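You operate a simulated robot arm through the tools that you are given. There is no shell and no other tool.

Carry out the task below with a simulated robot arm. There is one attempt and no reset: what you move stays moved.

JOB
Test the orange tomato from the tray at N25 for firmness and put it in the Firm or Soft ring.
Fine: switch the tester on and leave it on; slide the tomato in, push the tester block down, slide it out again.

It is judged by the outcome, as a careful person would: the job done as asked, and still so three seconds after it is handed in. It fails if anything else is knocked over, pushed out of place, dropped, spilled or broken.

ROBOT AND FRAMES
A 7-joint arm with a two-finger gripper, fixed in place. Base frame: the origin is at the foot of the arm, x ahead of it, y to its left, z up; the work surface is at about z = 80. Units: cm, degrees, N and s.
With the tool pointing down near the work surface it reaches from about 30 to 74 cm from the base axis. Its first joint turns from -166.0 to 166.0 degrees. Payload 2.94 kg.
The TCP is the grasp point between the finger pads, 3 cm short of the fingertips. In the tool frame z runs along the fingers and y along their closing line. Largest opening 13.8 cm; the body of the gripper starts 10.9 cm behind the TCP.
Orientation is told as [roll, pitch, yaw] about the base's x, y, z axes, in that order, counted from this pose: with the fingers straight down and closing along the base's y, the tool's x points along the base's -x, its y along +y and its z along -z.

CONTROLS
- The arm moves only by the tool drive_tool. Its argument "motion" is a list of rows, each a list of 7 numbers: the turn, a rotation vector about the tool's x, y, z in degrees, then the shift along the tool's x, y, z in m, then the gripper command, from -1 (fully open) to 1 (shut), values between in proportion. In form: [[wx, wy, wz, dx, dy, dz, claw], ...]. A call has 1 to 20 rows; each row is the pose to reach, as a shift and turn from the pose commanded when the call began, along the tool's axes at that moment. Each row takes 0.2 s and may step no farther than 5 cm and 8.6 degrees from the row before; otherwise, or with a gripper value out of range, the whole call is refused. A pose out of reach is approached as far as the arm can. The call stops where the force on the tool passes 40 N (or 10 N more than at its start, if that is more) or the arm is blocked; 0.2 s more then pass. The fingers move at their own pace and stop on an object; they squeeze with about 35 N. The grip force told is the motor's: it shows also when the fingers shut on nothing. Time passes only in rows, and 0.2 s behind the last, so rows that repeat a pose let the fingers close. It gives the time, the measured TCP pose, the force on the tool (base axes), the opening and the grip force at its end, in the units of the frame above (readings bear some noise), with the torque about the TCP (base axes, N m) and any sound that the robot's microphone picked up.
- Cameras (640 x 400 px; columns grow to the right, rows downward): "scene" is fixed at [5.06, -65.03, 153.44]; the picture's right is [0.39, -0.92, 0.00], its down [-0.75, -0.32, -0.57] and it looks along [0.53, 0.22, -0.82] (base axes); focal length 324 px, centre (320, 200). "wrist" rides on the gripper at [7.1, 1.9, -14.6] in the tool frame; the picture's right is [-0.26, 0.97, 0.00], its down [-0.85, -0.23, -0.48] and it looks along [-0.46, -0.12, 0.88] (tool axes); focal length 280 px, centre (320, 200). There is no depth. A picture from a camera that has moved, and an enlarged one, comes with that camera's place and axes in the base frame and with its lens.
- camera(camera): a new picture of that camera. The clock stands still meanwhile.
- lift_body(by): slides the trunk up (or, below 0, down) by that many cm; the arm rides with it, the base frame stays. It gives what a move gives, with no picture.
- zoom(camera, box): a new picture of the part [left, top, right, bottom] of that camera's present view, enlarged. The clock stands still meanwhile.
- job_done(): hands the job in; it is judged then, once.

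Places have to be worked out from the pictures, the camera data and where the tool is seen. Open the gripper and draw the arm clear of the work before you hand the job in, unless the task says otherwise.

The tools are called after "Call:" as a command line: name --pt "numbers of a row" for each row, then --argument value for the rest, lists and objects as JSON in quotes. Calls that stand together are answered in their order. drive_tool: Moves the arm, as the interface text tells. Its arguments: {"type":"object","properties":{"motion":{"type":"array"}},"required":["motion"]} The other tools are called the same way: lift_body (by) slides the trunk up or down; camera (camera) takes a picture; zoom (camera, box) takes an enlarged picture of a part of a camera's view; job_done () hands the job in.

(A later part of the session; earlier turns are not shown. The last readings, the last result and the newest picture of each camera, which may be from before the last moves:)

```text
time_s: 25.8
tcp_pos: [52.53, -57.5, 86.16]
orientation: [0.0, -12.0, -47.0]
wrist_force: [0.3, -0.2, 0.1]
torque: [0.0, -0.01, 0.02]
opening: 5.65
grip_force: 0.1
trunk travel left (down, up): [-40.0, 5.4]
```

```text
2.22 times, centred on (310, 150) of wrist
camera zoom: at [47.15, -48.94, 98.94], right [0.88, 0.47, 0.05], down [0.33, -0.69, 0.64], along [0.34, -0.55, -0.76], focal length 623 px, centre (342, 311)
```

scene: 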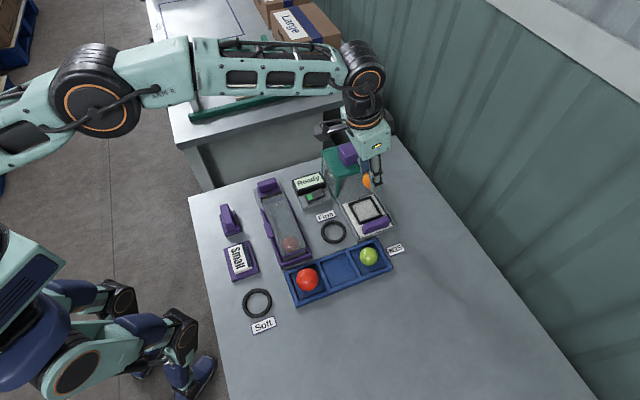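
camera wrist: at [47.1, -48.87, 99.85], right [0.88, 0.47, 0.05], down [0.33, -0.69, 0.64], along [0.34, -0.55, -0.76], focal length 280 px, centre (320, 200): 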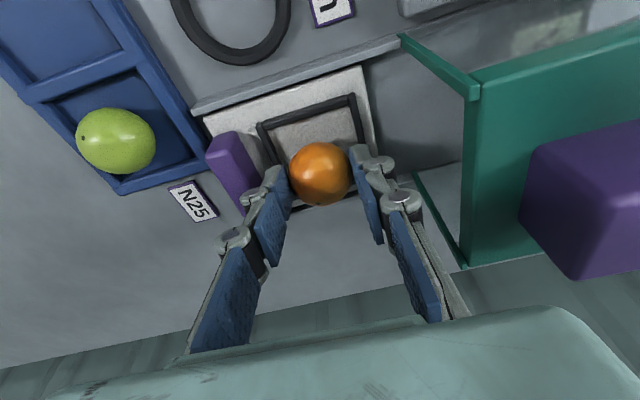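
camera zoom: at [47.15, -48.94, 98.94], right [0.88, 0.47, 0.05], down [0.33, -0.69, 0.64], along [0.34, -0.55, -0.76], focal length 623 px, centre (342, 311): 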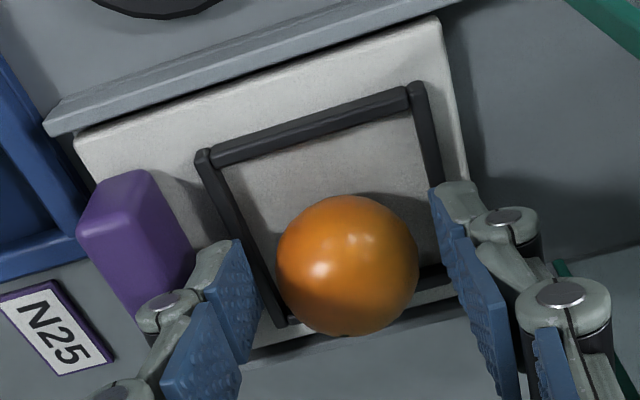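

Released, and the tomato has settled in the nest. I'll rise and look at it.

Call:
drive_tool --pt "0 0 0 -0.0042 0 -0.02 0.18" --pt "0 0 0 -0.0104 0 -0.05 0.18" --pt "0 0 0 -0.0187 0 -0.09 0.18" --pt "0 0 0 -0.027 0 -0.125 0.18" --pt "0 0 0 -0.027 0 -0.125 0.18"

Call:
zoom --camera "wrist" --box '[200, 0, 440, 200]'

Call:
zoom --camera "scene" --box '[320, 160, 420, 250]'

```text
time_s: 27.0
tcp_pos: [52.38, -57.64, 98.95]
orientation: [0.0, -12.0, -47.0]
wrist_force: [-0.1, 0.1, 0.0]
torque: [-0.01, 0.0, 0.02]
opening: 5.65
grip_force: 0.1
trunk travel left (down, up): [-40.0, 5.4]
```

```text
2.00 times, centred on (320, 100) of wrist
camera zoom: at [47.04, -49.14, 111.77], right [0.88, 0.47, 0.05], down [0.33, -0.69, 0.64], along [0.34, -0.55, -0.77], focal length 561 px, centre (320, 400)
```

zoom: 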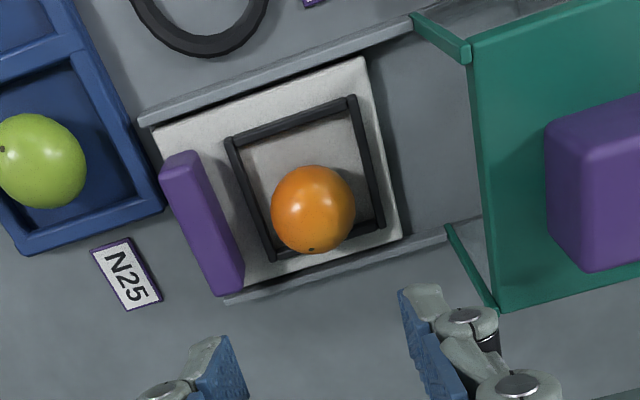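

```text
4.44 times, centred on (370, 205) of scene
camera zoom: at [5.06, -65.03, 153.44], right [0.39, -0.92, 0.0], down [-0.75, -0.32, -0.57], along [0.53, 0.22, -0.82], focal length 1442 px, centre (98, 178)
```

zoom: 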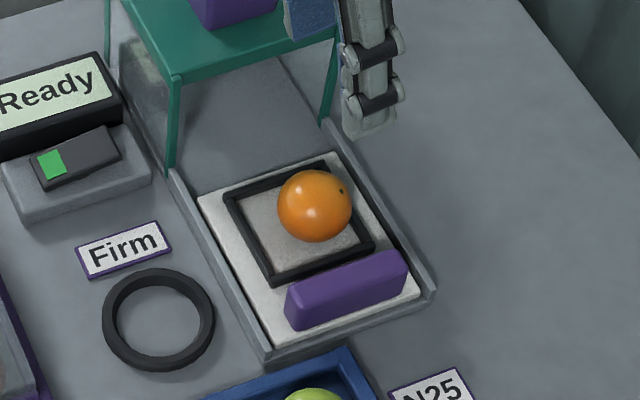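

The tomato is inside the nest frame, resting near the outer bar. Next I'll grip the handle at about (48.7, -61.6), which is 7.3 cm long with its top at about z 84, by its ends. I'll move inward, untilt, then yaw back to +43°.

Call:
drive_tool --pt "0 3 0 0.02 0 -0.015 0.18" --pt "0 7 0 0.042 0 -0.03 0.18" --pt "0 12 0 0.0622 0 -0.044 0.18" --pt "0 12 0 0.0622 0 -0.044 0.18"

Call:
drive_tool --pt "0 0 -8.2 0 0 0 0.0" --pt "0 0 -16.4 0 0 0 -0.2" --pt "0 0 -24.6 0 0 0 -0.3" --pt "0 0 -32.8 0 0 0 -0.3" --pt "0 0 -41 0 0 0 -0.3" --pt "0 0 -49.2 0 0 0 -0.3" --pt "0 0 -57.4 0 0 0 -0.3" --pt "0 0 -65.6 0 0 0 -0.3" --pt "0 0 -73.8 0 0 0 -0.3" --pt "0 0 -82 0 0 0 -0.3" --pt "0 0 -90 0 0 0 -0.3" --pt "0 0 -90 0 0 0 -0.3"

```text
time_s: 28.0
tcp_pos: [47.58, -52.37, 101.83]
orientation: [0.0, 0.2, -47.0]
wrist_force: [0.8, -0.8, 0.5]
torque: [0.0, 0.01, 0.01]
opening: 5.68
grip_force: 0.0
trunk travel left (down, up): [-40.0, 5.4]
```

```text
time_s: 30.6
tcp_pos: [47.75, -52.42, 101.92]
orientation: [0.0, 0.0, 43.1]
wrist_force: [-0.3, -0.4, -0.1]
torque: [0.02, 0.0, 0.0]
opening: 8.97
grip_force: 0.0
trunk travel left (down, up): [-40.0, 5.4]
```

Yawed. I'll now tilt only 9°, to keep the finger heights similar, and hover above the handle.

Call:
drive_tool --pt "3 0 0 0.016 -0.017 0.01 -0.35" --pt "6 0 0 0.032 -0.035 0.03 -0.35" --pt "9 0 0 0.048 -0.053 0.06 -0.35" --pt "9 0 0 0.0624 -0.0693 0.08 -0.35" --pt "9 0 0 0.0624 -0.0693 0.089 -0.35" --pt "9 0 0 0.0624 -0.0693 0.089 -0.35"

Call:
camera --camera "wrist"

Call:
zoom --camera "scene" --box '[310, 150, 430, 260]'

```text
time_s: 32.0
tcp_pos: [47.57, -61.04, 93.03]
orientation: [-9.2, -0.1, 42.9]
wrist_force: [0.2, -0.3, 0.1]
torque: [-0.01, 0.0, 0.02]
opening: 9.3
grip_force: 0.0
out of reach, approached as far as the arm can: row 4, 5, 6
trunk travel left (down, up): [-40.0, 5.4]
```

```text
taken
camera wrist: at [39.6, -62.73, 107.09], right [-0.46, 0.88, -0.15], down [0.72, 0.47, 0.51], along [0.51, 0.12, -0.85], focal length 280 px, centre (320, 200)
```

wrist: 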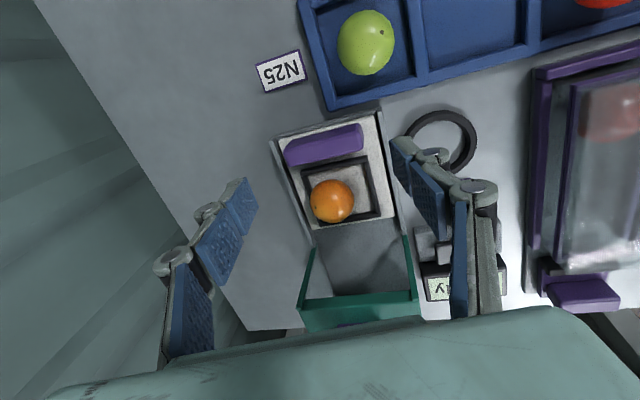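

```text
3.64 times, centred on (370, 205) of scene
camera zoom: at [5.06, -65.03, 153.44], right [0.39, -0.92, 0.0], down [-0.75, -0.32, -0.57], along [0.53, 0.22, -0.82], focal length 1180 px, centre (138, 182)
```

zoom: 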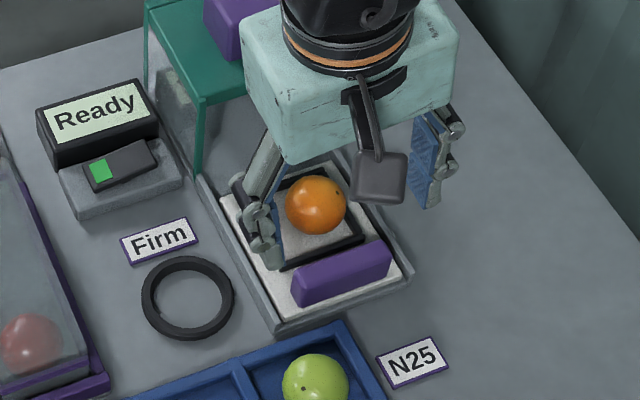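

It reached to 77.4 cm with 9°, so about 10.5° is needed. I'll zoom to measure the handle's ends and height.

Call:
zoom --camera "wrist" --box '[260, 90, 420, 230]'

Call:
zoom --camera "scene" --box '[340, 190, 400, 250]'

```text
2.86 times, centred on (340, 160) of wrist
camera zoom: at [39.6, -62.73, 107.09], right [-0.46, 0.88, -0.15], down [0.72, 0.47, 0.51], along [0.51, 0.12, -0.85], focal length 801 px, centre (263, 314)
```

zoom: 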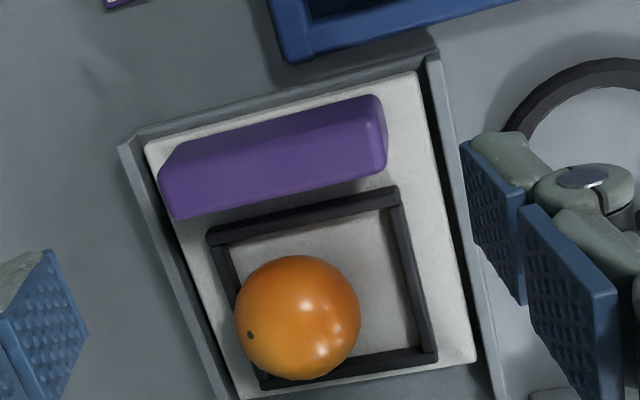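

```text
6.67 times, centred on (370, 220) of scene
camera zoom: at [5.06, -65.03, 153.44], right [0.39, -0.92, 0.0], down [-0.75, -0.32, -0.57], along [0.53, 0.22, -0.82], focal length 2163 px, centre (-13, 67)
```

zoom: 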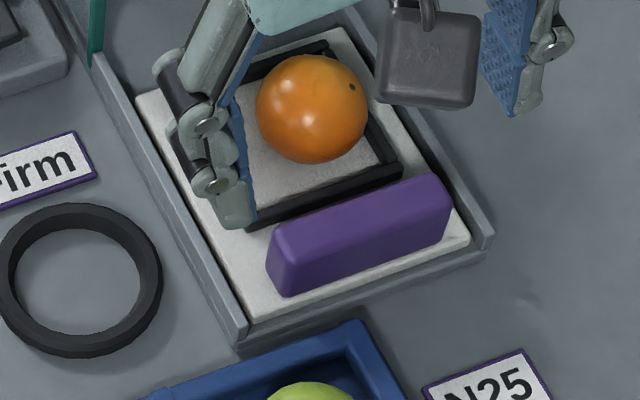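

Handle centre is at about (49.05, -61.5), about 6.8 cm long, with its top near z 84. I'll go to 11° tilt, opening 8.2 cm, and hover just over it, biased to the outer side so the fingers will clear the green frame.

Call:
drive_tool --pt "0.9 0 0 0.0006 -0.0014 0.015 -0.188" --pt "1.8 0 0 0.0013 -0.0028 0.0311 -0.188" --pt "1.8 0 0 0.0013 -0.0028 0.0311 -0.188"

Call:
camera --camera "wrist"

Call:
zoom --camera "scene" --box '[330, 170, 410, 250]'

```text
time_s: 32.8
tcp_pos: [47.99, -61.74, 89.81]
orientation: [-10.9, 0.0, 43.1]
wrist_force: [-0.2, -0.6, 0.3]
torque: [0.02, -0.03, 0.0]
opening: 8.21
grip_force: 0.0
trunk travel left (down, up): [-40.0, 5.4]
```

```text
taken
camera wrist: at [39.75, -63.1, 103.85], right [-0.46, 0.87, -0.18], down [0.71, 0.48, 0.51], along [0.53, 0.1, -0.84], focal length 280 px, centre (320, 200)
```

wrist: 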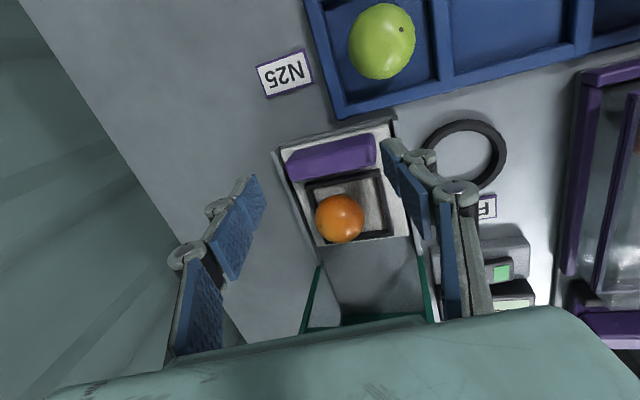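

```text
5.00 times, centred on (370, 210) of scene
camera zoom: at [5.06, -65.03, 153.44], right [0.39, -0.92, 0.0], down [-0.75, -0.32, -0.57], along [0.53, 0.22, -0.82], focal length 1622 px, centre (70, 150)
```

zoom: 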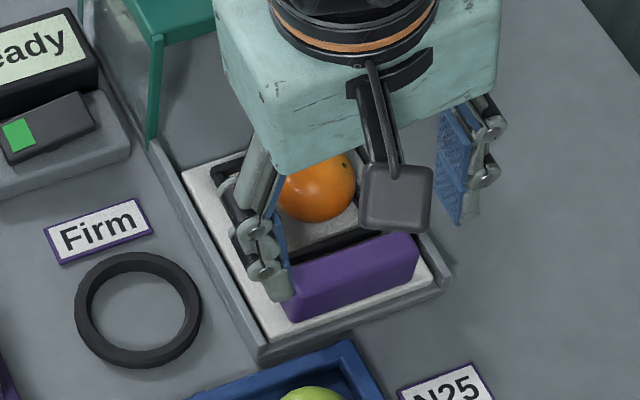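

I'll lower vertically around the handle ends, stopping slightly short to check.

Call:
drive_tool --pt "0 0 0 0 0.0028 0.0147 -0.188" --pt "0 0 0 0 0.0055 0.0285 -0.188" --pt "0 0 0 0 0.0066 0.0344 -0.188" --pt "0 0 0 0 0.0066 0.0344 -0.188"

Call:
zoom --camera "wrist" --box '[220, 90, 440, 260]'

Call:
zoom --camera "scene" --box '[330, 170, 410, 250]'

```text
time_s: 33.8
tcp_pos: [47.65, -61.46, 86.31]
orientation: [-10.9, 0.0, 43.0]
wrist_force: [0.2, 0.5, 0.3]
torque: [0.01, 0.02, -0.03]
opening: 8.2
grip_force: 0.0
out of reach, approached as far as the arm can: row 3, 4
trunk travel left (down, up): [-40.0, 5.4]
```

```text
2.35 times, centred on (330, 175) of wrist
camera zoom: at [39.53, -63.01, 100.41], right [-0.46, 0.87, -0.18], down [0.71, 0.48, 0.51], along [0.53, 0.1, -0.84], focal length 660 px, centre (296, 259)
```

zoom: 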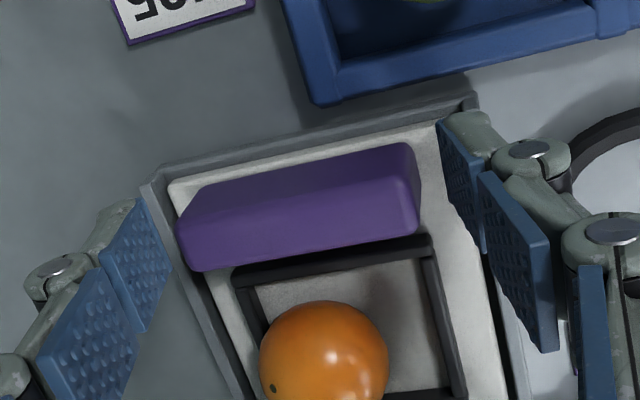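

```text
5.00 times, centred on (370, 210) of scene
camera zoom: at [5.06, -65.03, 153.44], right [0.39, -0.92, 0.0], down [-0.75, -0.32, -0.57], along [0.53, 0.22, -0.82], focal length 1622 px, centre (70, 150)
```

zoom: 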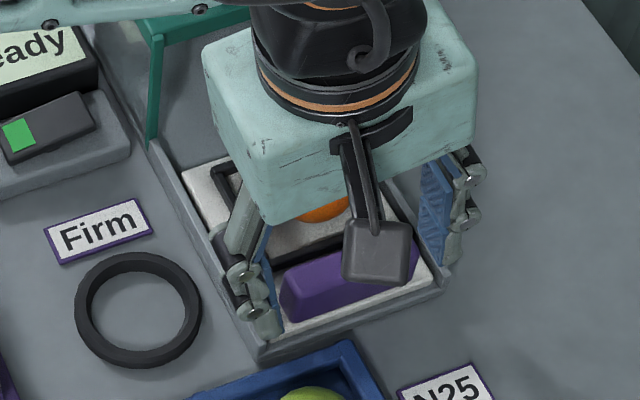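

At this height the reach shrank slightly, so lowering the trunk a little will help. I'll rise 6 cm clear and slide the trunk down 6 cm.

Call:
drive_tool --pt "0 0 0 0 -0.004 -0.02 -0.188" --pt "0 0 0 0 -0.008 -0.042 -0.188" --pt "0 0 0 0 -0.0132 -0.0687 -0.188" --pt "0 0 0 0 -0.0132 -0.0687 -0.188"

Call:
lift_body --by -6

```text
time_s: 34.8
tcp_pos: [47.71, -61.49, 93.56]
orientation: [-10.7, -0.1, 43.1]
wrist_force: [-0.7, -0.3, -0.2]
torque: [-0.01, -0.01, 0.02]
opening: 8.19
grip_force: 0.0
trunk travel left (down, up): [-40.0, 5.4]
```

```text
time_s: 35.8
tcp_pos: [47.78, -61.53, 87.51]
orientation: [-10.7, 0.0, 42.9]
wrist_force: [0.2, -0.1, 0.1]
torque: [0.02, 0.03, 0.02]
opening: 8.19
grip_force: 0.0
trunk travel left (down, up): [-34.0, 11.4]
```

The trunk is lowered and the fingers are still clear. I'll now go down to grip height.

Call:
drive_tool --pt "0 0 0 -0.0005 0.0003 0.008 -0.188" --pt "0 0 0 -0.0005 0.0006 0.014 -0.188" --pt "0 0 0 -0.0005 0.001 0.0192 -0.188" --pt "0 0 0 -0.0005 0.001 0.0192 -0.188"

Call:
zoom --camera "wrist" --box '[220, 90, 440, 260]'

Call:
zoom --camera "scene" --box '[330, 170, 410, 250]'

```text
time_s: 36.8
tcp_pos: [47.98, -61.74, 85.48]
orientation: [-10.6, -0.1, 43.0]
wrist_force: [-0.6, 0.3, 0.3]
torque: [0.03, 0.02, -0.01]
opening: 8.21
grip_force: 0.1
trunk travel left (down, up): [-34.0, 11.4]
```

```text
2.35 times, centred on (330, 175) of wrist
camera zoom: at [39.73, -63.15, 99.52], right [-0.46, 0.87, -0.18], down [0.71, 0.48, 0.51], along [0.53, 0.11, -0.84], focal length 660 px, centre (296, 259)
```

zoom: 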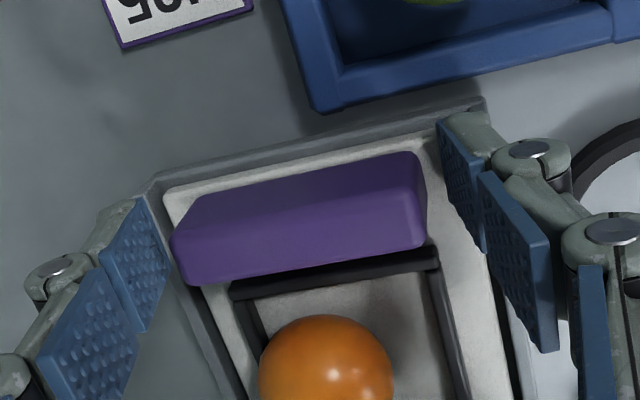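

```text
5.00 times, centred on (370, 210) of scene
camera zoom: at [5.06, -65.03, 153.44], right [0.39, -0.92, 0.0], down [-0.75, -0.32, -0.57], along [0.53, 0.22, -0.82], focal length 1622 px, centre (70, 150)
```

zoom: 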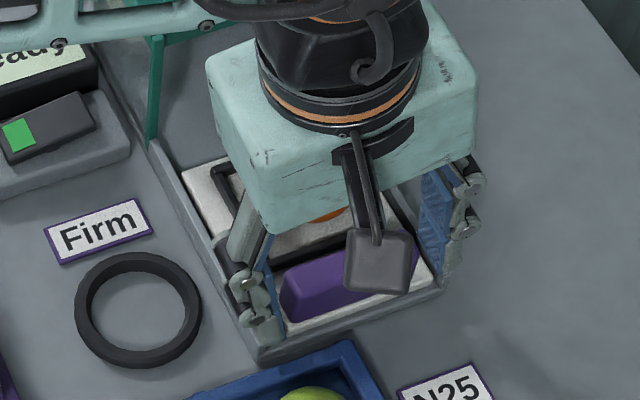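

Fingers are at the handle's ends, free of contact. I'll close gently.

Call:
drive_tool --pt "0 0 0 0 0 0 -0.1" --pt "0 0 0 0 0 0 0.0" --pt "0 0 0 0 0 0 0.1" --pt "0 0 0 0 0 0 0.15" --pt "0 0 0 0 0 0 0.15"

Call:
zoom --camera "wrist" --box '[220, 90, 440, 260]'

```text
time_s: 38.0
tcp_pos: [48.02, -61.71, 85.62]
orientation: [-10.7, 0.0, 43.1]
wrist_force: [4.3, -5.8, 3.6]
torque: [0.28, 0.31, 0.48]
opening: 7.24
grip_force: 45.4
trunk travel left (down, up): [-34.0, 11.4]
```

```text
2.35 times, centred on (330, 175) of wrist
camera zoom: at [39.78, -63.19, 99.57], right [-0.46, 0.87, -0.18], down [0.71, 0.48, 0.51], along [0.53, 0.1, -0.84], focal length 660 px, centre (296, 259)
```

zoom: 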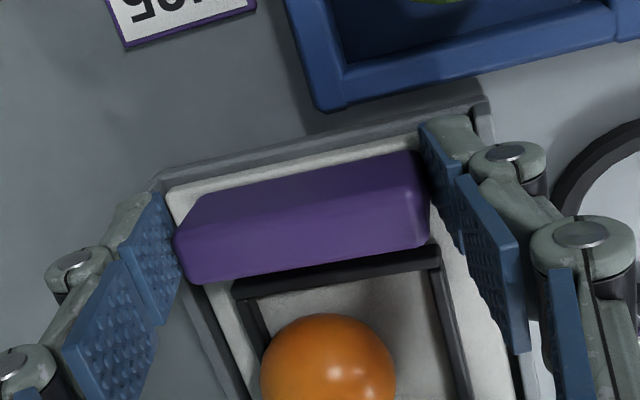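

Gripped at 7.2 cm opening. I'll slide the carriage in along the rail, 3 cm first, to check it moves.

Call:
drive_tool --pt "0 0 0 -0.005 0 0 0.15" --pt "0 0 0 -0.012 0 0 0.15" --pt "0 0 0 -0.02 0 0 0.15" --pt "0 0 0 -0.03 0 0 0.15"

Call:
camera --camera "wrist"

```text
time_s: 39.0
tcp_pos: [50.22, -59.56, 85.61]
orientation: [-10.5, 0.0, 43.0]
wrist_force: [-3.1, 3.9, 5.0]
torque: [-0.97, 0.57, 0.56]
opening: 7.24
grip_force: 45.1
trunk travel left (down, up): [-34.0, 11.4]
```

```text
taken
camera wrist: at [42.02, -61.04, 99.59], right [-0.46, 0.87, -0.18], down [0.72, 0.48, 0.51], along [0.53, 0.11, -0.84], focal length 280 px, centre (320, 200)
```

wrist: 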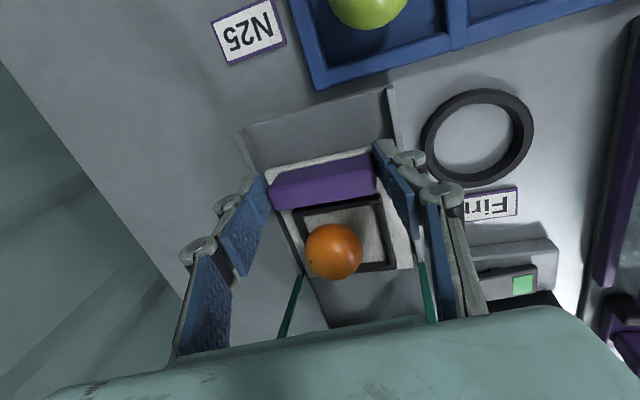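

It slides smoothly. The side force hints that the rail runs nearer 45°, so I'll add a slight inward correction and continue.

Call:
drive_tool --pt "0 0 0 -0.01 0.001 0 0.15" --pt "0 0 0 -0.02 0.0015 0 0.15" --pt "0 0 0 -0.03 0.002 0 0.15" --pt "0 0 0 -0.04 0.0024 0 0.15" --pt "0 0 0 -0.05 0.0028 0 0.15"

Call:
camera --camera "wrist"

Call:
zoom --camera "scene" --box '[300, 130, 420, 250]'

```text
time_s: 40.2
tcp_pos: [53.75, -56.07, 85.47]
orientation: [-10.0, -0.1, 42.9]
wrist_force: [-23.0, 24.6, 0.8]
torque: [-0.31, 0.71, 0.41]
opening: 7.27
grip_force: 45.1
out of reach, approached as far as the arm can: row 2, 3, 4, 5
trunk travel left (down, up): [-34.0, 11.4]
```

```text
taken
camera wrist: at [45.65, -57.62, 99.62], right [-0.46, 0.87, -0.17], down [0.72, 0.47, 0.51], along [0.52, 0.11, -0.84], focal length 280 px, centre (320, 200)
```

wrist: 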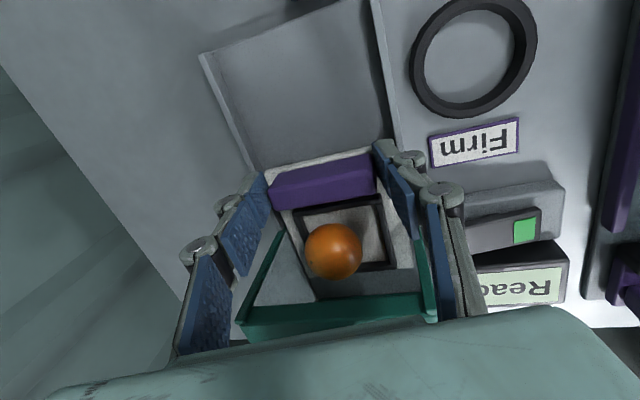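

```text
3.33 times, centred on (360, 190) of scene
camera zoom: at [5.06, -65.03, 153.44], right [0.39, -0.92, 0.0], down [-0.75, -0.32, -0.57], along [0.53, 0.22, -0.82], focal length 1082 px, centre (187, 233)
```

zoom: 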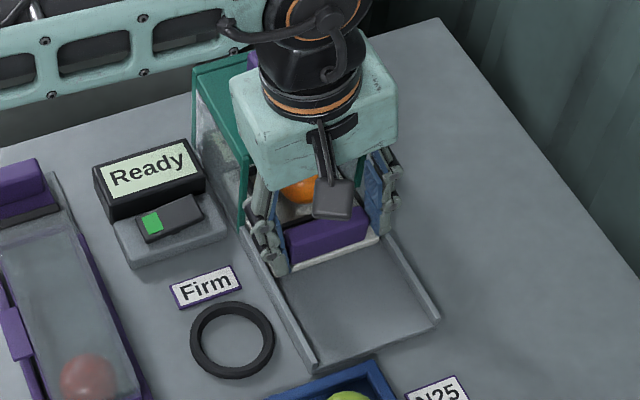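

The carriage is moving, but a sideways load of about 33 N has built up. I'll relieve it by shifting slightly inward.

Call:
drive_tool --pt "0 0 0 0 0.0015 0 0.15" --pt "0 0 0 0 0.003 0 0.15" --pt "0 0 0 0 0.003 0 0.15"

```text
time_s: 41.0
tcp_pos: [53.59, -56.08, 85.56]
orientation: [-10.0, -0.1, 43.1]
wrist_force: [-22.5, 24.5, -0.9]
torque: [1.14, 0.72, 0.9]
opening: 7.24
grip_force: 45.1
trunk travel left (down, up): [-34.0, 11.4]
```

The load is unchanged, so I'll move a little further inward in small steps and watch it.

Call:
drive_tool --pt "0 0 0 0 0.002 0 0.15" --pt "0 0 0 0 0.004 0 0.15" --pt "0 0 0 0 0.004 0 0.15"

Call:
zoom --camera "wrist" --box '[180, 90, 480, 320]'

```text
time_s: 41.8
tcp_pos: [53.66, -56.12, 85.56]
orientation: [-10.0, 0.0, 43.0]
wrist_force: [-19.7, 23.8, 5.1]
torque: [1.85, 1.48, 0.93]
opening: 7.23
grip_force: 45.2
out of reach, approached as far as the arm can: row 1, 2, 3
trunk travel left (down, up): [-34.0, 11.4]
```

```text
1.74 times, centred on (330, 205) of wrist
camera zoom: at [45.55, -57.72, 99.62], right [-0.46, 0.87, -0.17], down [0.72, 0.47, 0.51], along [0.52, 0.11, -0.84], focal length 488 px, centre (303, 191)
```

zoom: 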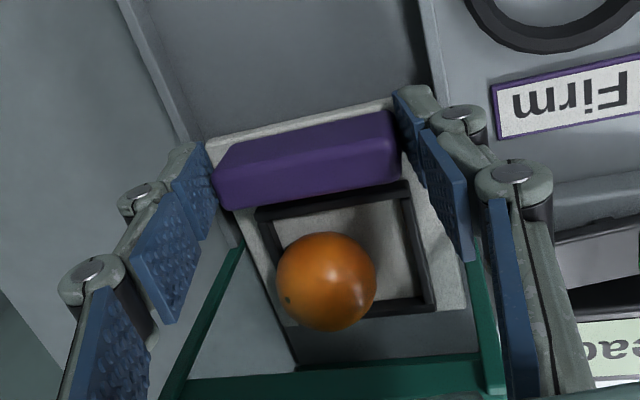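

Even an inward move reported "out of reach", so something else may be limiting the arm. I'll look at the whole scene.

Call:
camera --camera "scene"

Call:
zoom --camera "scene" --box '[310, 120, 400, 220]'

```text
taken
```

scene: 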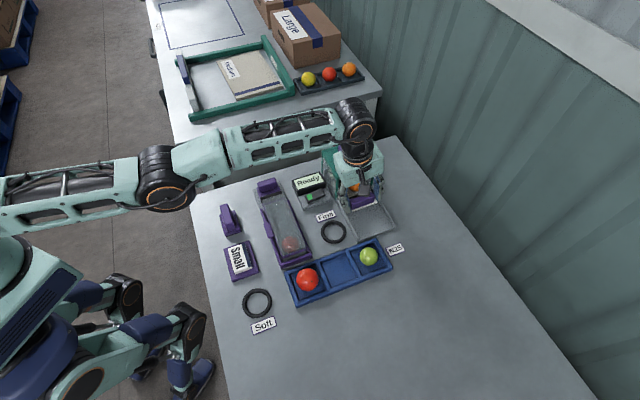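

```text
4.00 times, centred on (355, 170) of scene
camera zoom: at [5.06, -65.03, 153.44], right [0.39, -0.92, 0.0], down [-0.75, -0.32, -0.57], along [0.53, 0.22, -0.82], focal length 1298 px, centre (180, 320)
```

zoom: 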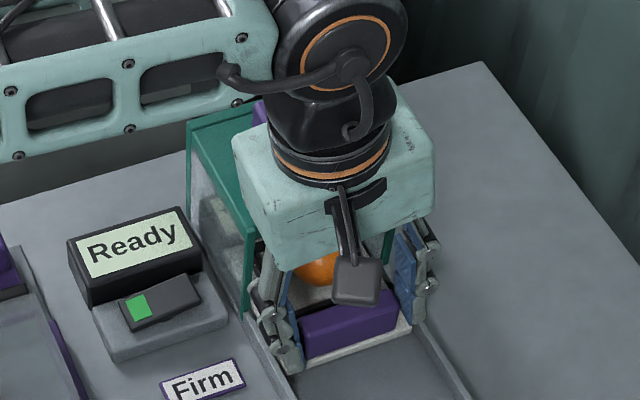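

The measured track shows the rail runs at 45°, and the hand's command has drifted relative to it. I'll open the fingers slightly to let go of the handle and see where the hand settles.

Call:
drive_tool --pt "0 0 0 0 0 0 0.0" --pt "0 0 0 0 0 0 -0.1" --pt "0 0 0 0 0 0 -0.18" --pt "0 0 0 0 0 0 -0.18" --pt "0 0 0 0 0 0 -0.18"

Call:
zoom --camera "wrist" --box '[180, 90, 480, 320]'

```text
time_s: 43.0
tcp_pos: [54.04, -56.49, 85.48]
orientation: [-10.7, -0.1, 43.1]
wrist_force: [-2.0, 2.4, 2.9]
torque: [0.19, 0.12, 0.05]
opening: 8.35
grip_force: 1.4
trunk travel left (down, up): [-34.0, 11.4]
```

```text
1.74 times, centred on (330, 205) of wrist
camera zoom: at [45.77, -57.99, 99.48], right [-0.46, 0.87, -0.18], down [0.72, 0.48, 0.51], along [0.53, 0.1, -0.84], focal length 488 px, centre (303, 191)
```

zoom: 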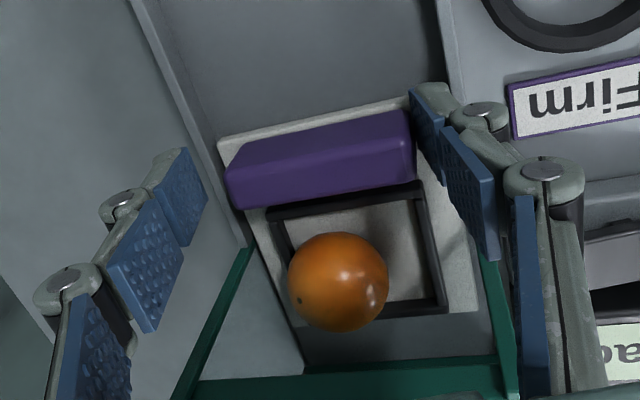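

The hand sprang outward about 5 mm, so the arm's command had stuck at full stretch. The carriage is about 8 cm in. I'll lift clear and come inward to free the arm from its straight-elbow limit.

Call:
drive_tool --pt "0 0 0 0 -0.0028 -0.0147 -0.18" --pt "0 0 0 0 -0.0056 -0.0295 -0.18" --pt "0 0 0 0 0.004 -0.042 -0.18" --pt "0 0 0 0 0.0112 -0.0479 -0.18" --pt "0 0 0 0 0.0112 -0.0479 -0.18"

Call:
camera --camera "wrist"

Call:
zoom --camera "scene" --box '[300, 130, 420, 250]'

```text
time_s: 44.2
tcp_pos: [53.78, -56.52, 90.13]
orientation: [-10.5, 0.0, 43.0]
wrist_force: [0.4, -0.5, -0.3]
torque: [0.01, 0.03, 0.0]
opening: 8.15
grip_force: 0.2
out of reach, approached as far as the arm can: row 3, 4, 5
trunk travel left (down, up): [-34.0, 11.4]
```

```text
taken
camera wrist: at [45.67, -57.87, 104.1], right [-0.46, 0.87, -0.18], down [0.72, 0.48, 0.51], along [0.53, 0.11, -0.84], focal length 280 px, centre (320, 200)
```

wrist: 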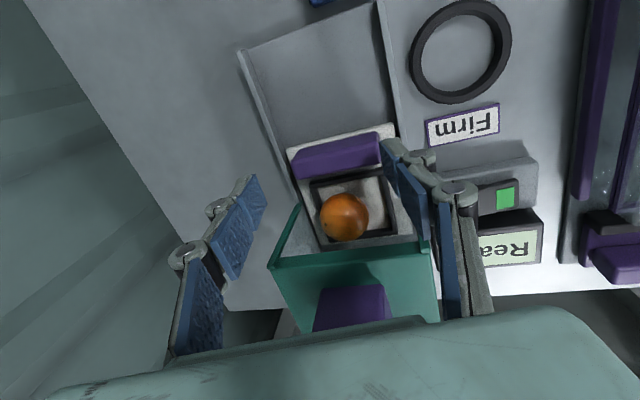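

```text
3.33 times, centred on (360, 190) of scene
camera zoom: at [5.06, -65.03, 153.44], right [0.39, -0.92, 0.0], down [-0.75, -0.32, -0.57], along [0.53, 0.22, -0.82], focal length 1082 px, centre (187, 233)
```

zoom: 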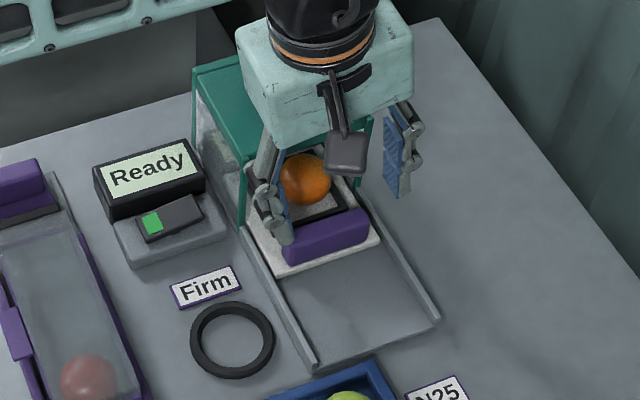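

Still stuck outward. I'm well clear of everything now, so I'll try a larger inward move while also rising.

Call:
drive_tool --pt "0 0 0 0 0.01 -0.03 -0.18" --pt "0 0 0 0 0.03 -0.06 -0.18" --pt "0 0 0 0 0.05 -0.07 -0.18" --pt "0 0 0 0 0.05 -0.07 -0.18"

```text
time_s: 45.2
tcp_pos: [53.37, -55.81, 96.47]
orientation: [-10.4, 0.0, 43.0]
wrist_force: [-0.7, 0.1, -0.4]
torque: [0.03, 0.01, 0.03]
opening: 8.15
grip_force: 0.1
out of reach, approached as far as the arm can: row 1, 2, 3, 4
trunk travel left (down, up): [-34.0, 11.4]
```

Inward motion is still blocked with this tilt. I'll untilt while moving inward, as worked before.

Call:
drive_tool --pt "-3 0 0 0 0.01 0 -0.18" --pt "-6 0 0 0 0.025 0 -0.18" --pt "-9 0 0 0 0.04 0 -0.18" --pt "-10.4 0 0 0 0.055 0 -0.18" --pt "-10.4 0 0 0 0.055 0 -0.18"

Call:
camera --camera "scene"

```text
time_s: 46.4
tcp_pos: [49.51, -51.89, 95.36]
orientation: [-0.4, 0.0, 43.0]
wrist_force: [-0.7, -0.1, 0.0]
torque: [-0.01, -0.03, 0.0]
opening: 8.15
grip_force: 0.0
trunk travel left (down, up): [-34.0, 11.4]
```

```text
taken
```

scene: 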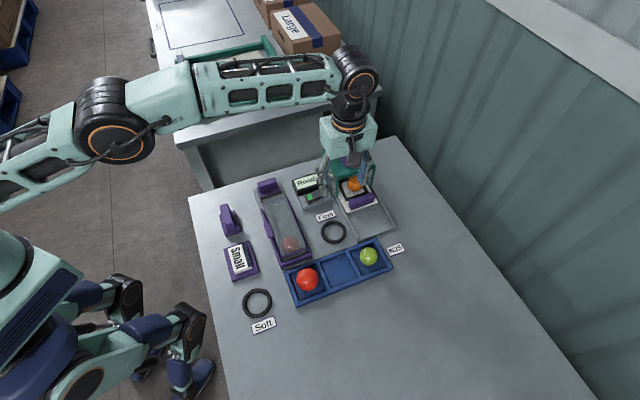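

Free again. I'll test whether the 10.5° tilt is reachable here, 6 cm inward, to find out what limits the arm.

Call:
drive_tool --pt "4 0 0 0 0 0 -0.18" --pt "8 0 0 0 0 0 -0.18" --pt "11 0 0 0 0 0 -0.18" --pt "11 0 0 0 0 0 -0.18"

```text
time_s: 47.4
tcp_pos: [49.67, -51.89, 95.61]
orientation: [-11.4, -0.1, 43.0]
wrist_force: [0.0, -0.7, 0.3]
torque: [-0.02, 0.0, 0.0]
opening: 8.14
grip_force: 0.1
trunk travel left (down, up): [-34.0, 11.4]
```

It's reachable, so the trouble was only the straight-arm limit. I'll approach again, staying short of that limit, with yaw trimmed to 45° to match the rail.

Call:
drive_tool --pt "0 0 -1 0 -0.012 0.02 -0.18" --pt "0 0 -2 0 -0.03 0.042 -0.18" --pt "0 0 -2 0 -0.0455 0.0663 -0.18" --pt "0 0 -2 0 -0.0455 0.0663 -0.18"

Call:
zoom --camera "wrist" --box '[180, 90, 480, 320]'

```text
time_s: 48.4
tcp_pos: [53.44, -55.97, 89.95]
orientation: [-11.3, 0.3, 44.9]
wrist_force: [0.7, -0.3, 0.5]
torque: [0.0, 0.0, -0.01]
opening: 8.16
grip_force: 0.0
trunk travel left (down, up): [-34.0, 11.4]
```

```text
1.74 times, centred on (330, 205) of wrist
camera zoom: at [45.29, -57.61, 103.9], right [-0.48, 0.85, -0.19], down [0.7, 0.51, 0.51], along [0.53, 0.11, -0.84], focal length 488 px, centre (303, 191)
```

zoom: 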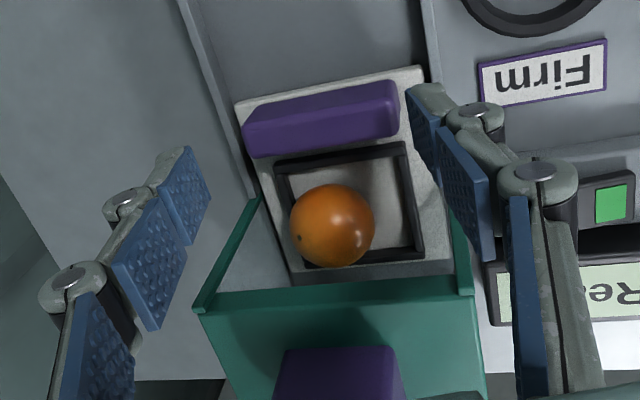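

Aligned over the handle. I'll lower to grip height.

Call:
drive_tool --pt "0 0 0 0 0.0023 0.0147 -0.18" --pt "0 0 0 0 0.0045 0.029 -0.18" --pt "0 0 0 0 0.0056 0.036 -0.18" --pt "0 0 0 0 0.00675 0.0435 -0.18" --pt "0 0 0 0 0.00675 0.0435 -0.18"

Call:
zoom --camera "wrist" --box '[180, 90, 480, 320]'

```text
time_s: 49.6
tcp_pos: [53.57, -56.18, 85.47]
orientation: [-11.3, 0.4, 45.0]
wrist_force: [0.0, 0.2, 0.0]
torque: [0.02, -0.01, -0.03]
opening: 8.14
grip_force: 0.2
trunk travel left (down, up): [-34.0, 11.4]
```

```text
1.74 times, centred on (330, 205) of wrist
camera zoom: at [45.41, -57.81, 99.47], right [-0.48, 0.85, -0.19], down [0.7, 0.51, 0.51], along [0.53, 0.11, -0.84], focal length 488 px, centre (303, 191)
```

zoom: 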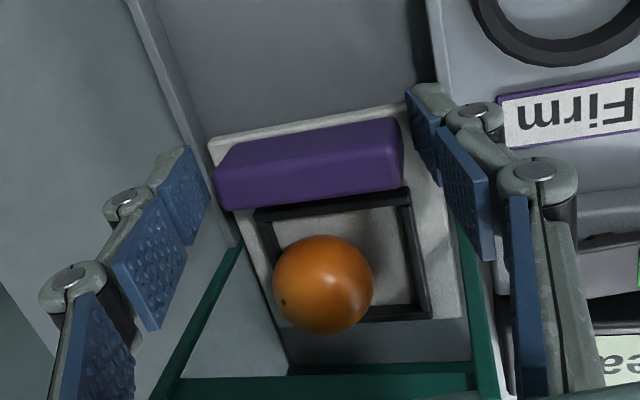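

Both fingers sit beside the handle ends. I'll close and slide in another 2.5 cm straight along the rail.

Call:
drive_tool --pt "0 0 0 0 0 0 0.0" --pt "0 0 0 0 0 0 0.1" --pt "0 0 0 0 0 0 0.12" --pt "0 0 0 0 0 0 0.12" --pt "0 0 0 -0.006 0 0 0.12" --pt "0 0 0 -0.012 0 0 0.12" --pt "0 0 0 -0.018 0 0 0.12" --pt "0 0 0 -0.025 0 0 0.12"

Call:
zoom --camera "wrist" --box '[180, 90, 480, 320]'

Call:
zoom --camera "scene" --box '[300, 130, 420, 250]'

```text
time_s: 51.4
tcp_pos: [55.33, -54.39, 85.57]
orientation: [-11.2, 0.4, 44.9]
wrist_force: [-5.4, 5.3, 3.3]
torque: [0.74, 1.54, -0.08]
opening: 7.26
grip_force: 45.3
trunk travel left (down, up): [-34.0, 11.4]
```

```text
1.74 times, centred on (330, 205) of wrist
camera zoom: at [47.2, -55.95, 99.48], right [-0.48, 0.85, -0.19], down [0.7, 0.51, 0.51], along [0.53, 0.11, -0.84], focal length 488 px, centre (303, 191)
```

zoom: 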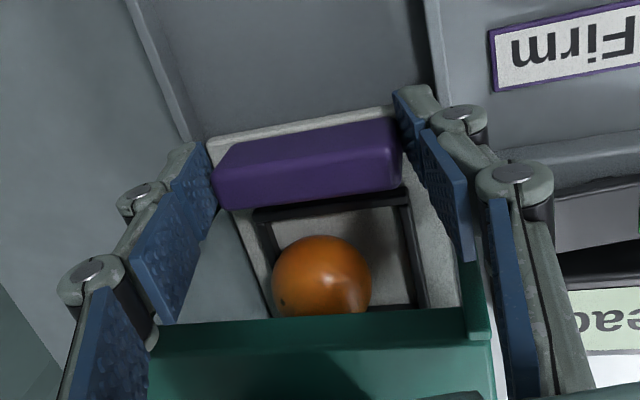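

```text
3.33 times, centred on (360, 190) of scene
camera zoom: at [5.06, -65.03, 153.44], right [0.39, -0.92, 0.0], down [-0.75, -0.32, -0.57], along [0.53, 0.22, -0.82], focal length 1082 px, centre (187, 233)
```

zoom: 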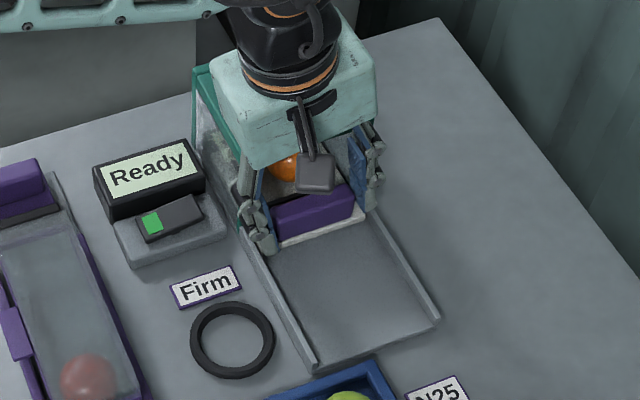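

Travel is about 10.4 cm so far and running cleanly. I'll continue slowly towards the stop.

Call:
drive_tool --pt "0 0 0 -0.004 0 0 0.12" --pt "0 0 0 -0.008 0 0 0.12" --pt "0 0 0 -0.011 0 0 0.12" --pt "0 0 0 -0.013 0 0 0.12"

Call:
zoom --camera "wrist" --box '[180, 90, 480, 320]'

Call:
zoom --camera "scene" --box '[300, 130, 420, 250]'

```text
time_s: 52.4
tcp_pos: [56.1, -53.61, 85.5]
orientation: [-11.2, 0.5, 45.0]
wrist_force: [-13.6, -2.2, 1.3]
torque: [1.46, 0.75, 0.29]
opening: 7.26
grip_force: 45.2
trunk travel left (down, up): [-34.0, 11.4]
```

```text
1.74 times, centred on (330, 205) of wrist
camera zoom: at [47.9, -55.23, 99.5], right [-0.48, 0.85, -0.19], down [0.7, 0.51, 0.5], along [0.53, 0.11, -0.84], focal length 488 px, centre (303, 191)
```

zoom: 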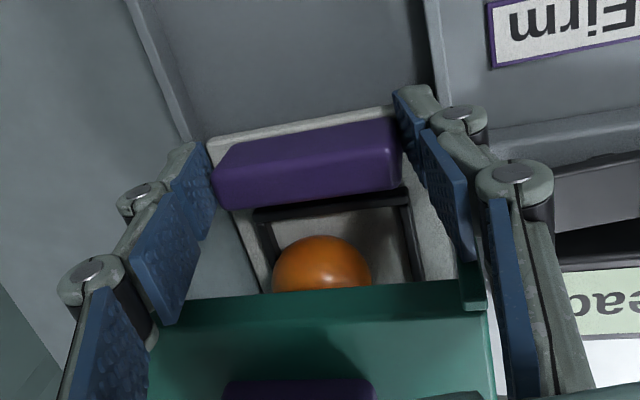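

```text
3.33 times, centred on (360, 190) of scene
camera zoom: at [5.06, -65.03, 153.44], right [0.39, -0.92, 0.0], down [-0.75, -0.32, -0.57], along [0.53, 0.22, -0.82], focal length 1082 px, centre (187, 233)
```

zoom: 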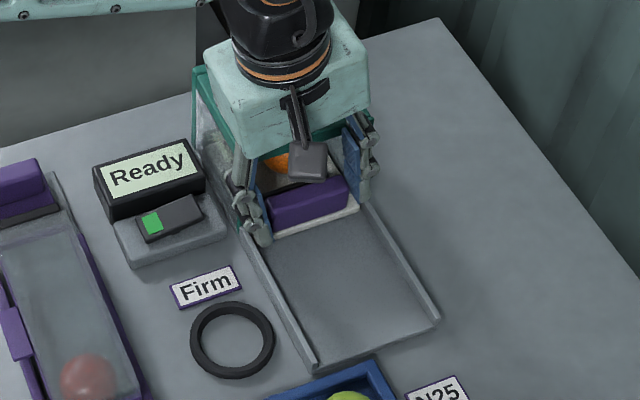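

The resisting force is about 11 N at 11.4 cm travel, which could be the end stop. I'll nudge a bit further to see whether it moves.

Call:
drive_tool --pt "0 0 0 -0.0015 0 0 0.12" --pt "0 0 0 -0.003 0 0 0.12" --pt "0 0 0 -0.003 0 0 0.12"

Call:
zoom --camera "wrist" --box '[220, 100, 480, 300]'

Call:
zoom --camera "scene" --box '[330, 140, 390, 210]'

```text
time_s: 53.2
tcp_pos: [56.11, -53.64, 85.49]
orientation: [-11.3, 0.6, 44.8]
wrist_force: [-24.9, -8.9, 0.1]
torque: [0.45, 0.88, 0.14]
opening: 7.26
grip_force: 45.4
trunk travel left (down, up): [-34.0, 11.4]
```

```text
2.00 times, centred on (350, 200) of wrist
camera zoom: at [47.92, -55.19, 99.52], right [-0.48, 0.85, -0.19], down [0.7, 0.51, 0.5], along [0.53, 0.11, -0.84], focal length 561 px, centre (260, 200)
```

zoom: 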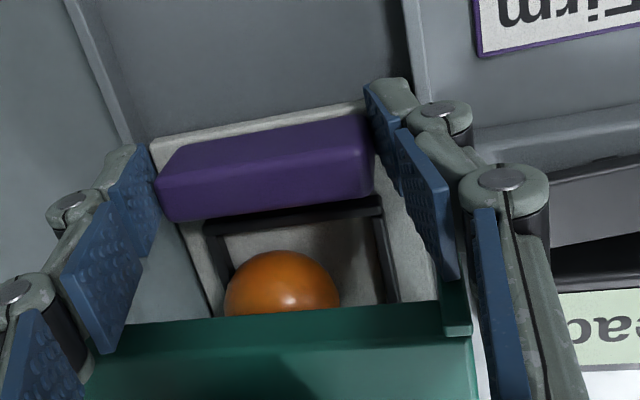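

```text
5.71 times, centred on (360, 175) of scene
camera zoom: at [5.06, -65.03, 153.44], right [0.39, -0.92, 0.0], down [-0.75, -0.32, -0.57], along [0.53, 0.22, -0.82], focal length 1854 px, centre (91, 343)
```

zoom: 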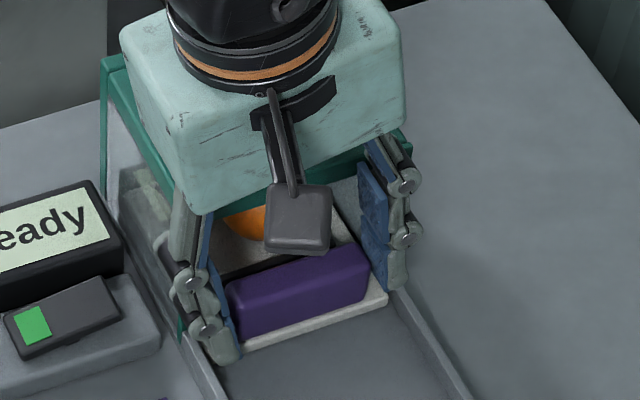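

There is a firm stop, but a finger may be touching the frame rather than the carriage bottoming out. I'll release, back off along the rail, shut the fingers and push the handle from behind to check.

Call:
drive_tool --pt "0 0 0 0.003 0 0 0.0" --pt "0 0 0 0.003 0 0 -0.1" --pt "0 0 0 0.003 0 0 -0.18" --pt "0 0 0 0.003 0 0 -0.18" --pt "0 0 0 0.012 0 0 -0.18" --pt "0 0 0 0.025 0 0 -0.18" --pt "0 0 0 0.04 0 0 -0.18" --pt "0 0 0 0.04 0 0 -0.18"

Call:
camera --camera "wrist"

Call:
zoom --camera "scene" --box '[310, 130, 410, 230]'

```text
time_s: 55.0
tcp_pos: [53.68, -56.14, 85.43]
orientation: [-11.2, 0.3, 45.0]
wrist_force: [0.2, 0.2, 1.1]
torque: [-0.02, -0.02, 0.01]
opening: 8.12
grip_force: 0.1
trunk travel left (down, up): [-34.0, 11.4]
```

```text
taken
camera wrist: at [45.46, -57.79, 99.38], right [-0.48, 0.85, -0.19], down [0.7, 0.51, 0.51], along [0.53, 0.11, -0.84], focal length 280 px, centre (320, 200)
```

wrist: 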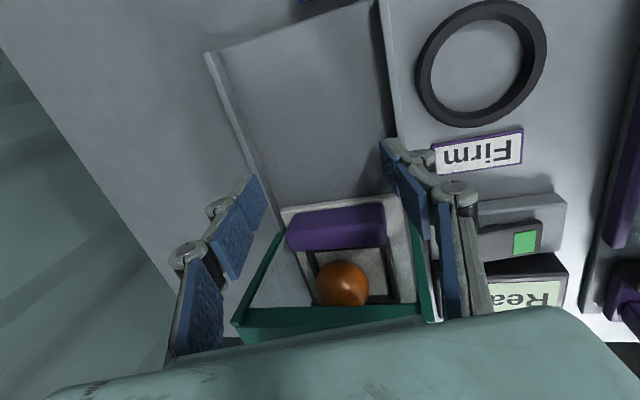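

```text
4.00 times, centred on (360, 180) of scene
camera zoom: at [5.06, -65.03, 153.44], right [0.39, -0.92, 0.0], down [-0.75, -0.32, -0.57], along [0.53, 0.22, -0.82], focal length 1298 px, centre (160, 280)
```

zoom: 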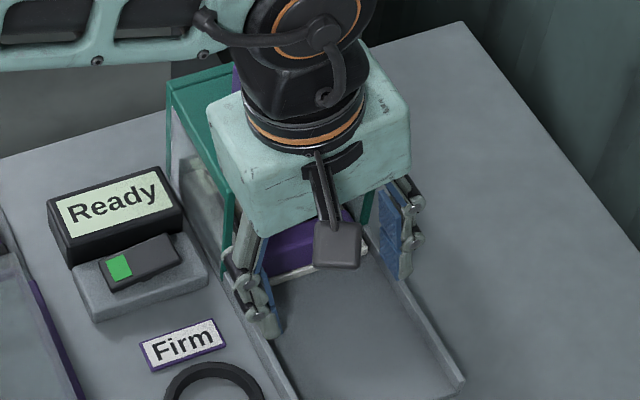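

The handle stayed put. I'll shut the fingers here and push forward in small steps against its outer face.

Call:
drive_tool --pt "0 0 0 0 0 0 0.2" --pt "0 0 0 0 0 0 0.6" --pt "0 0 0 0 0 0 1" --pt "0 0 0 0 0 0 1" --pt "0 0 0 0 0 0 1" --pt "0 0 0 -0.008 0 0 1" --pt "0 0 0 -0.016 0 0 1" --pt "0 0 0 -0.02 0 0 1" --pt "0 0 0 -0.022 0 0 1" --pt "0 0 0 -0.024 0 0 1" --pt "0 0 0 -0.026 0 0 1"

Call:
zoom --camera "wrist" --box '[220, 100, 480, 320]'

Call:
zoom --camera "scene" --box '[310, 130, 410, 230]'

```text
time_s: 57.4
tcp_pos: [55.15, -54.74, 85.48]
orientation: [-11.3, 0.7, 44.8]
wrist_force: [-16.2, -16.3, -1.9]
torque: [-0.08, 0.23, 0.04]
opening: 0.62
grip_force: 28.9
trunk travel left (down, up): [-34.0, 11.4]
```

```text
1.82 times, centred on (350, 210) of wrist
camera zoom: at [46.94, -56.28, 99.52], right [-0.48, 0.85, -0.19], down [0.7, 0.51, 0.5], along [0.53, 0.11, -0.84], focal length 510 px, centre (266, 182)
```

zoom: 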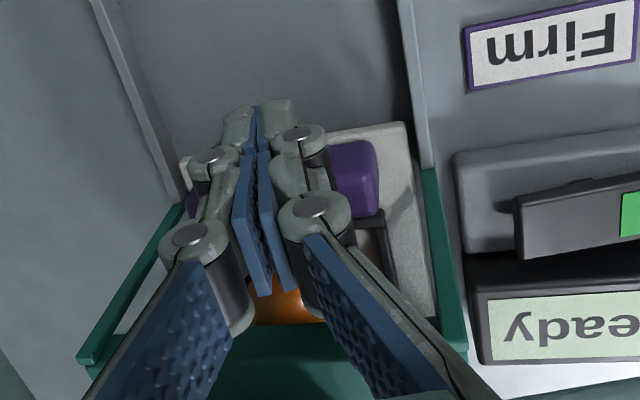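

```text
4.00 times, centred on (360, 180) of scene
camera zoom: at [5.06, -65.03, 153.44], right [0.39, -0.92, 0.0], down [-0.75, -0.32, -0.57], along [0.53, 0.22, -0.82], focal length 1298 px, centre (160, 280)
```

zoom: 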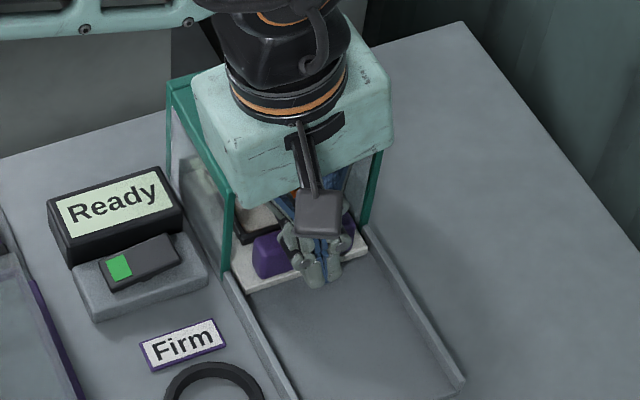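

Pushing at about 23 N doesn't move it further, so the carriage is on its end stop. I'll back off and raise the trunk, which lifts the hand straight up, for the plunger.

Call:
drive_tool --pt "0 0 0 0.006 0 0 1" --pt "0 0 0 0.02 0 0 1" --pt "0 0 0 0.03 0 0 1" --pt "0 0 0 0.03 0 0 1"

Call:
lift_body --by 9

Call:
camera --camera "wrist"

Call:
zoom --camera "scene" --box '[310, 130, 410, 230]'

```text
time_s: 58.4
tcp_pos: [53.37, -56.54, 85.57]
orientation: [-11.2, 0.4, 45.0]
wrist_force: [-0.3, -0.1, -0.2]
torque: [0.02, 0.02, -0.01]
opening: 0.0
grip_force: 28.2
trunk travel left (down, up): [-34.0, 11.4]
```

```text
time_s: 59.6
tcp_pos: [53.28, -56.49, 94.65]
orientation: [-11.3, 0.4, 45.0]
wrist_force: [-0.1, -0.6, 0.2]
torque: [-0.01, -0.02, -0.01]
opening: 0.0
grip_force: 28.5
trunk travel left (down, up): [-43.0, 2.4]
```

```text
taken
camera wrist: at [45.24, -58.13, 108.57], right [-0.48, 0.85, -0.19], down [0.7, 0.51, 0.51], along [0.53, 0.11, -0.84], focal length 280 px, centre (320, 200)
```

wrist: 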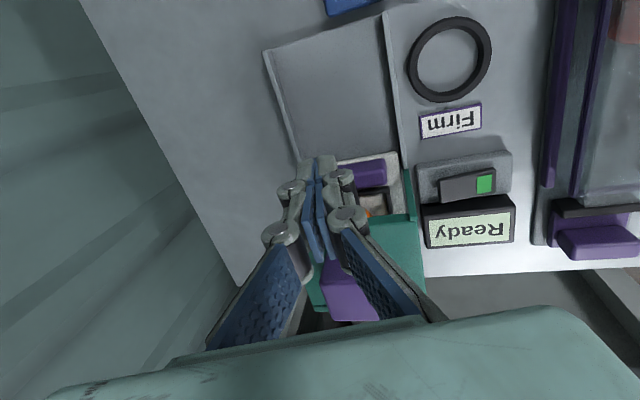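

```text
4.00 times, centred on (360, 180) of scene
camera zoom: at [5.06, -65.03, 153.44], right [0.39, -0.92, 0.0], down [-0.75, -0.32, -0.57], along [0.53, 0.22, -0.82], focal length 1298 px, centre (160, 280)
```

zoom: 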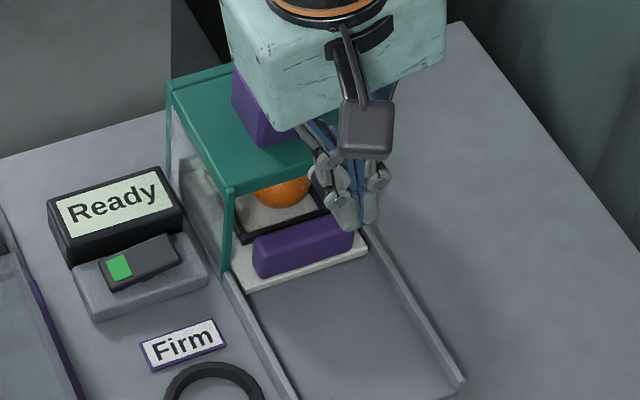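

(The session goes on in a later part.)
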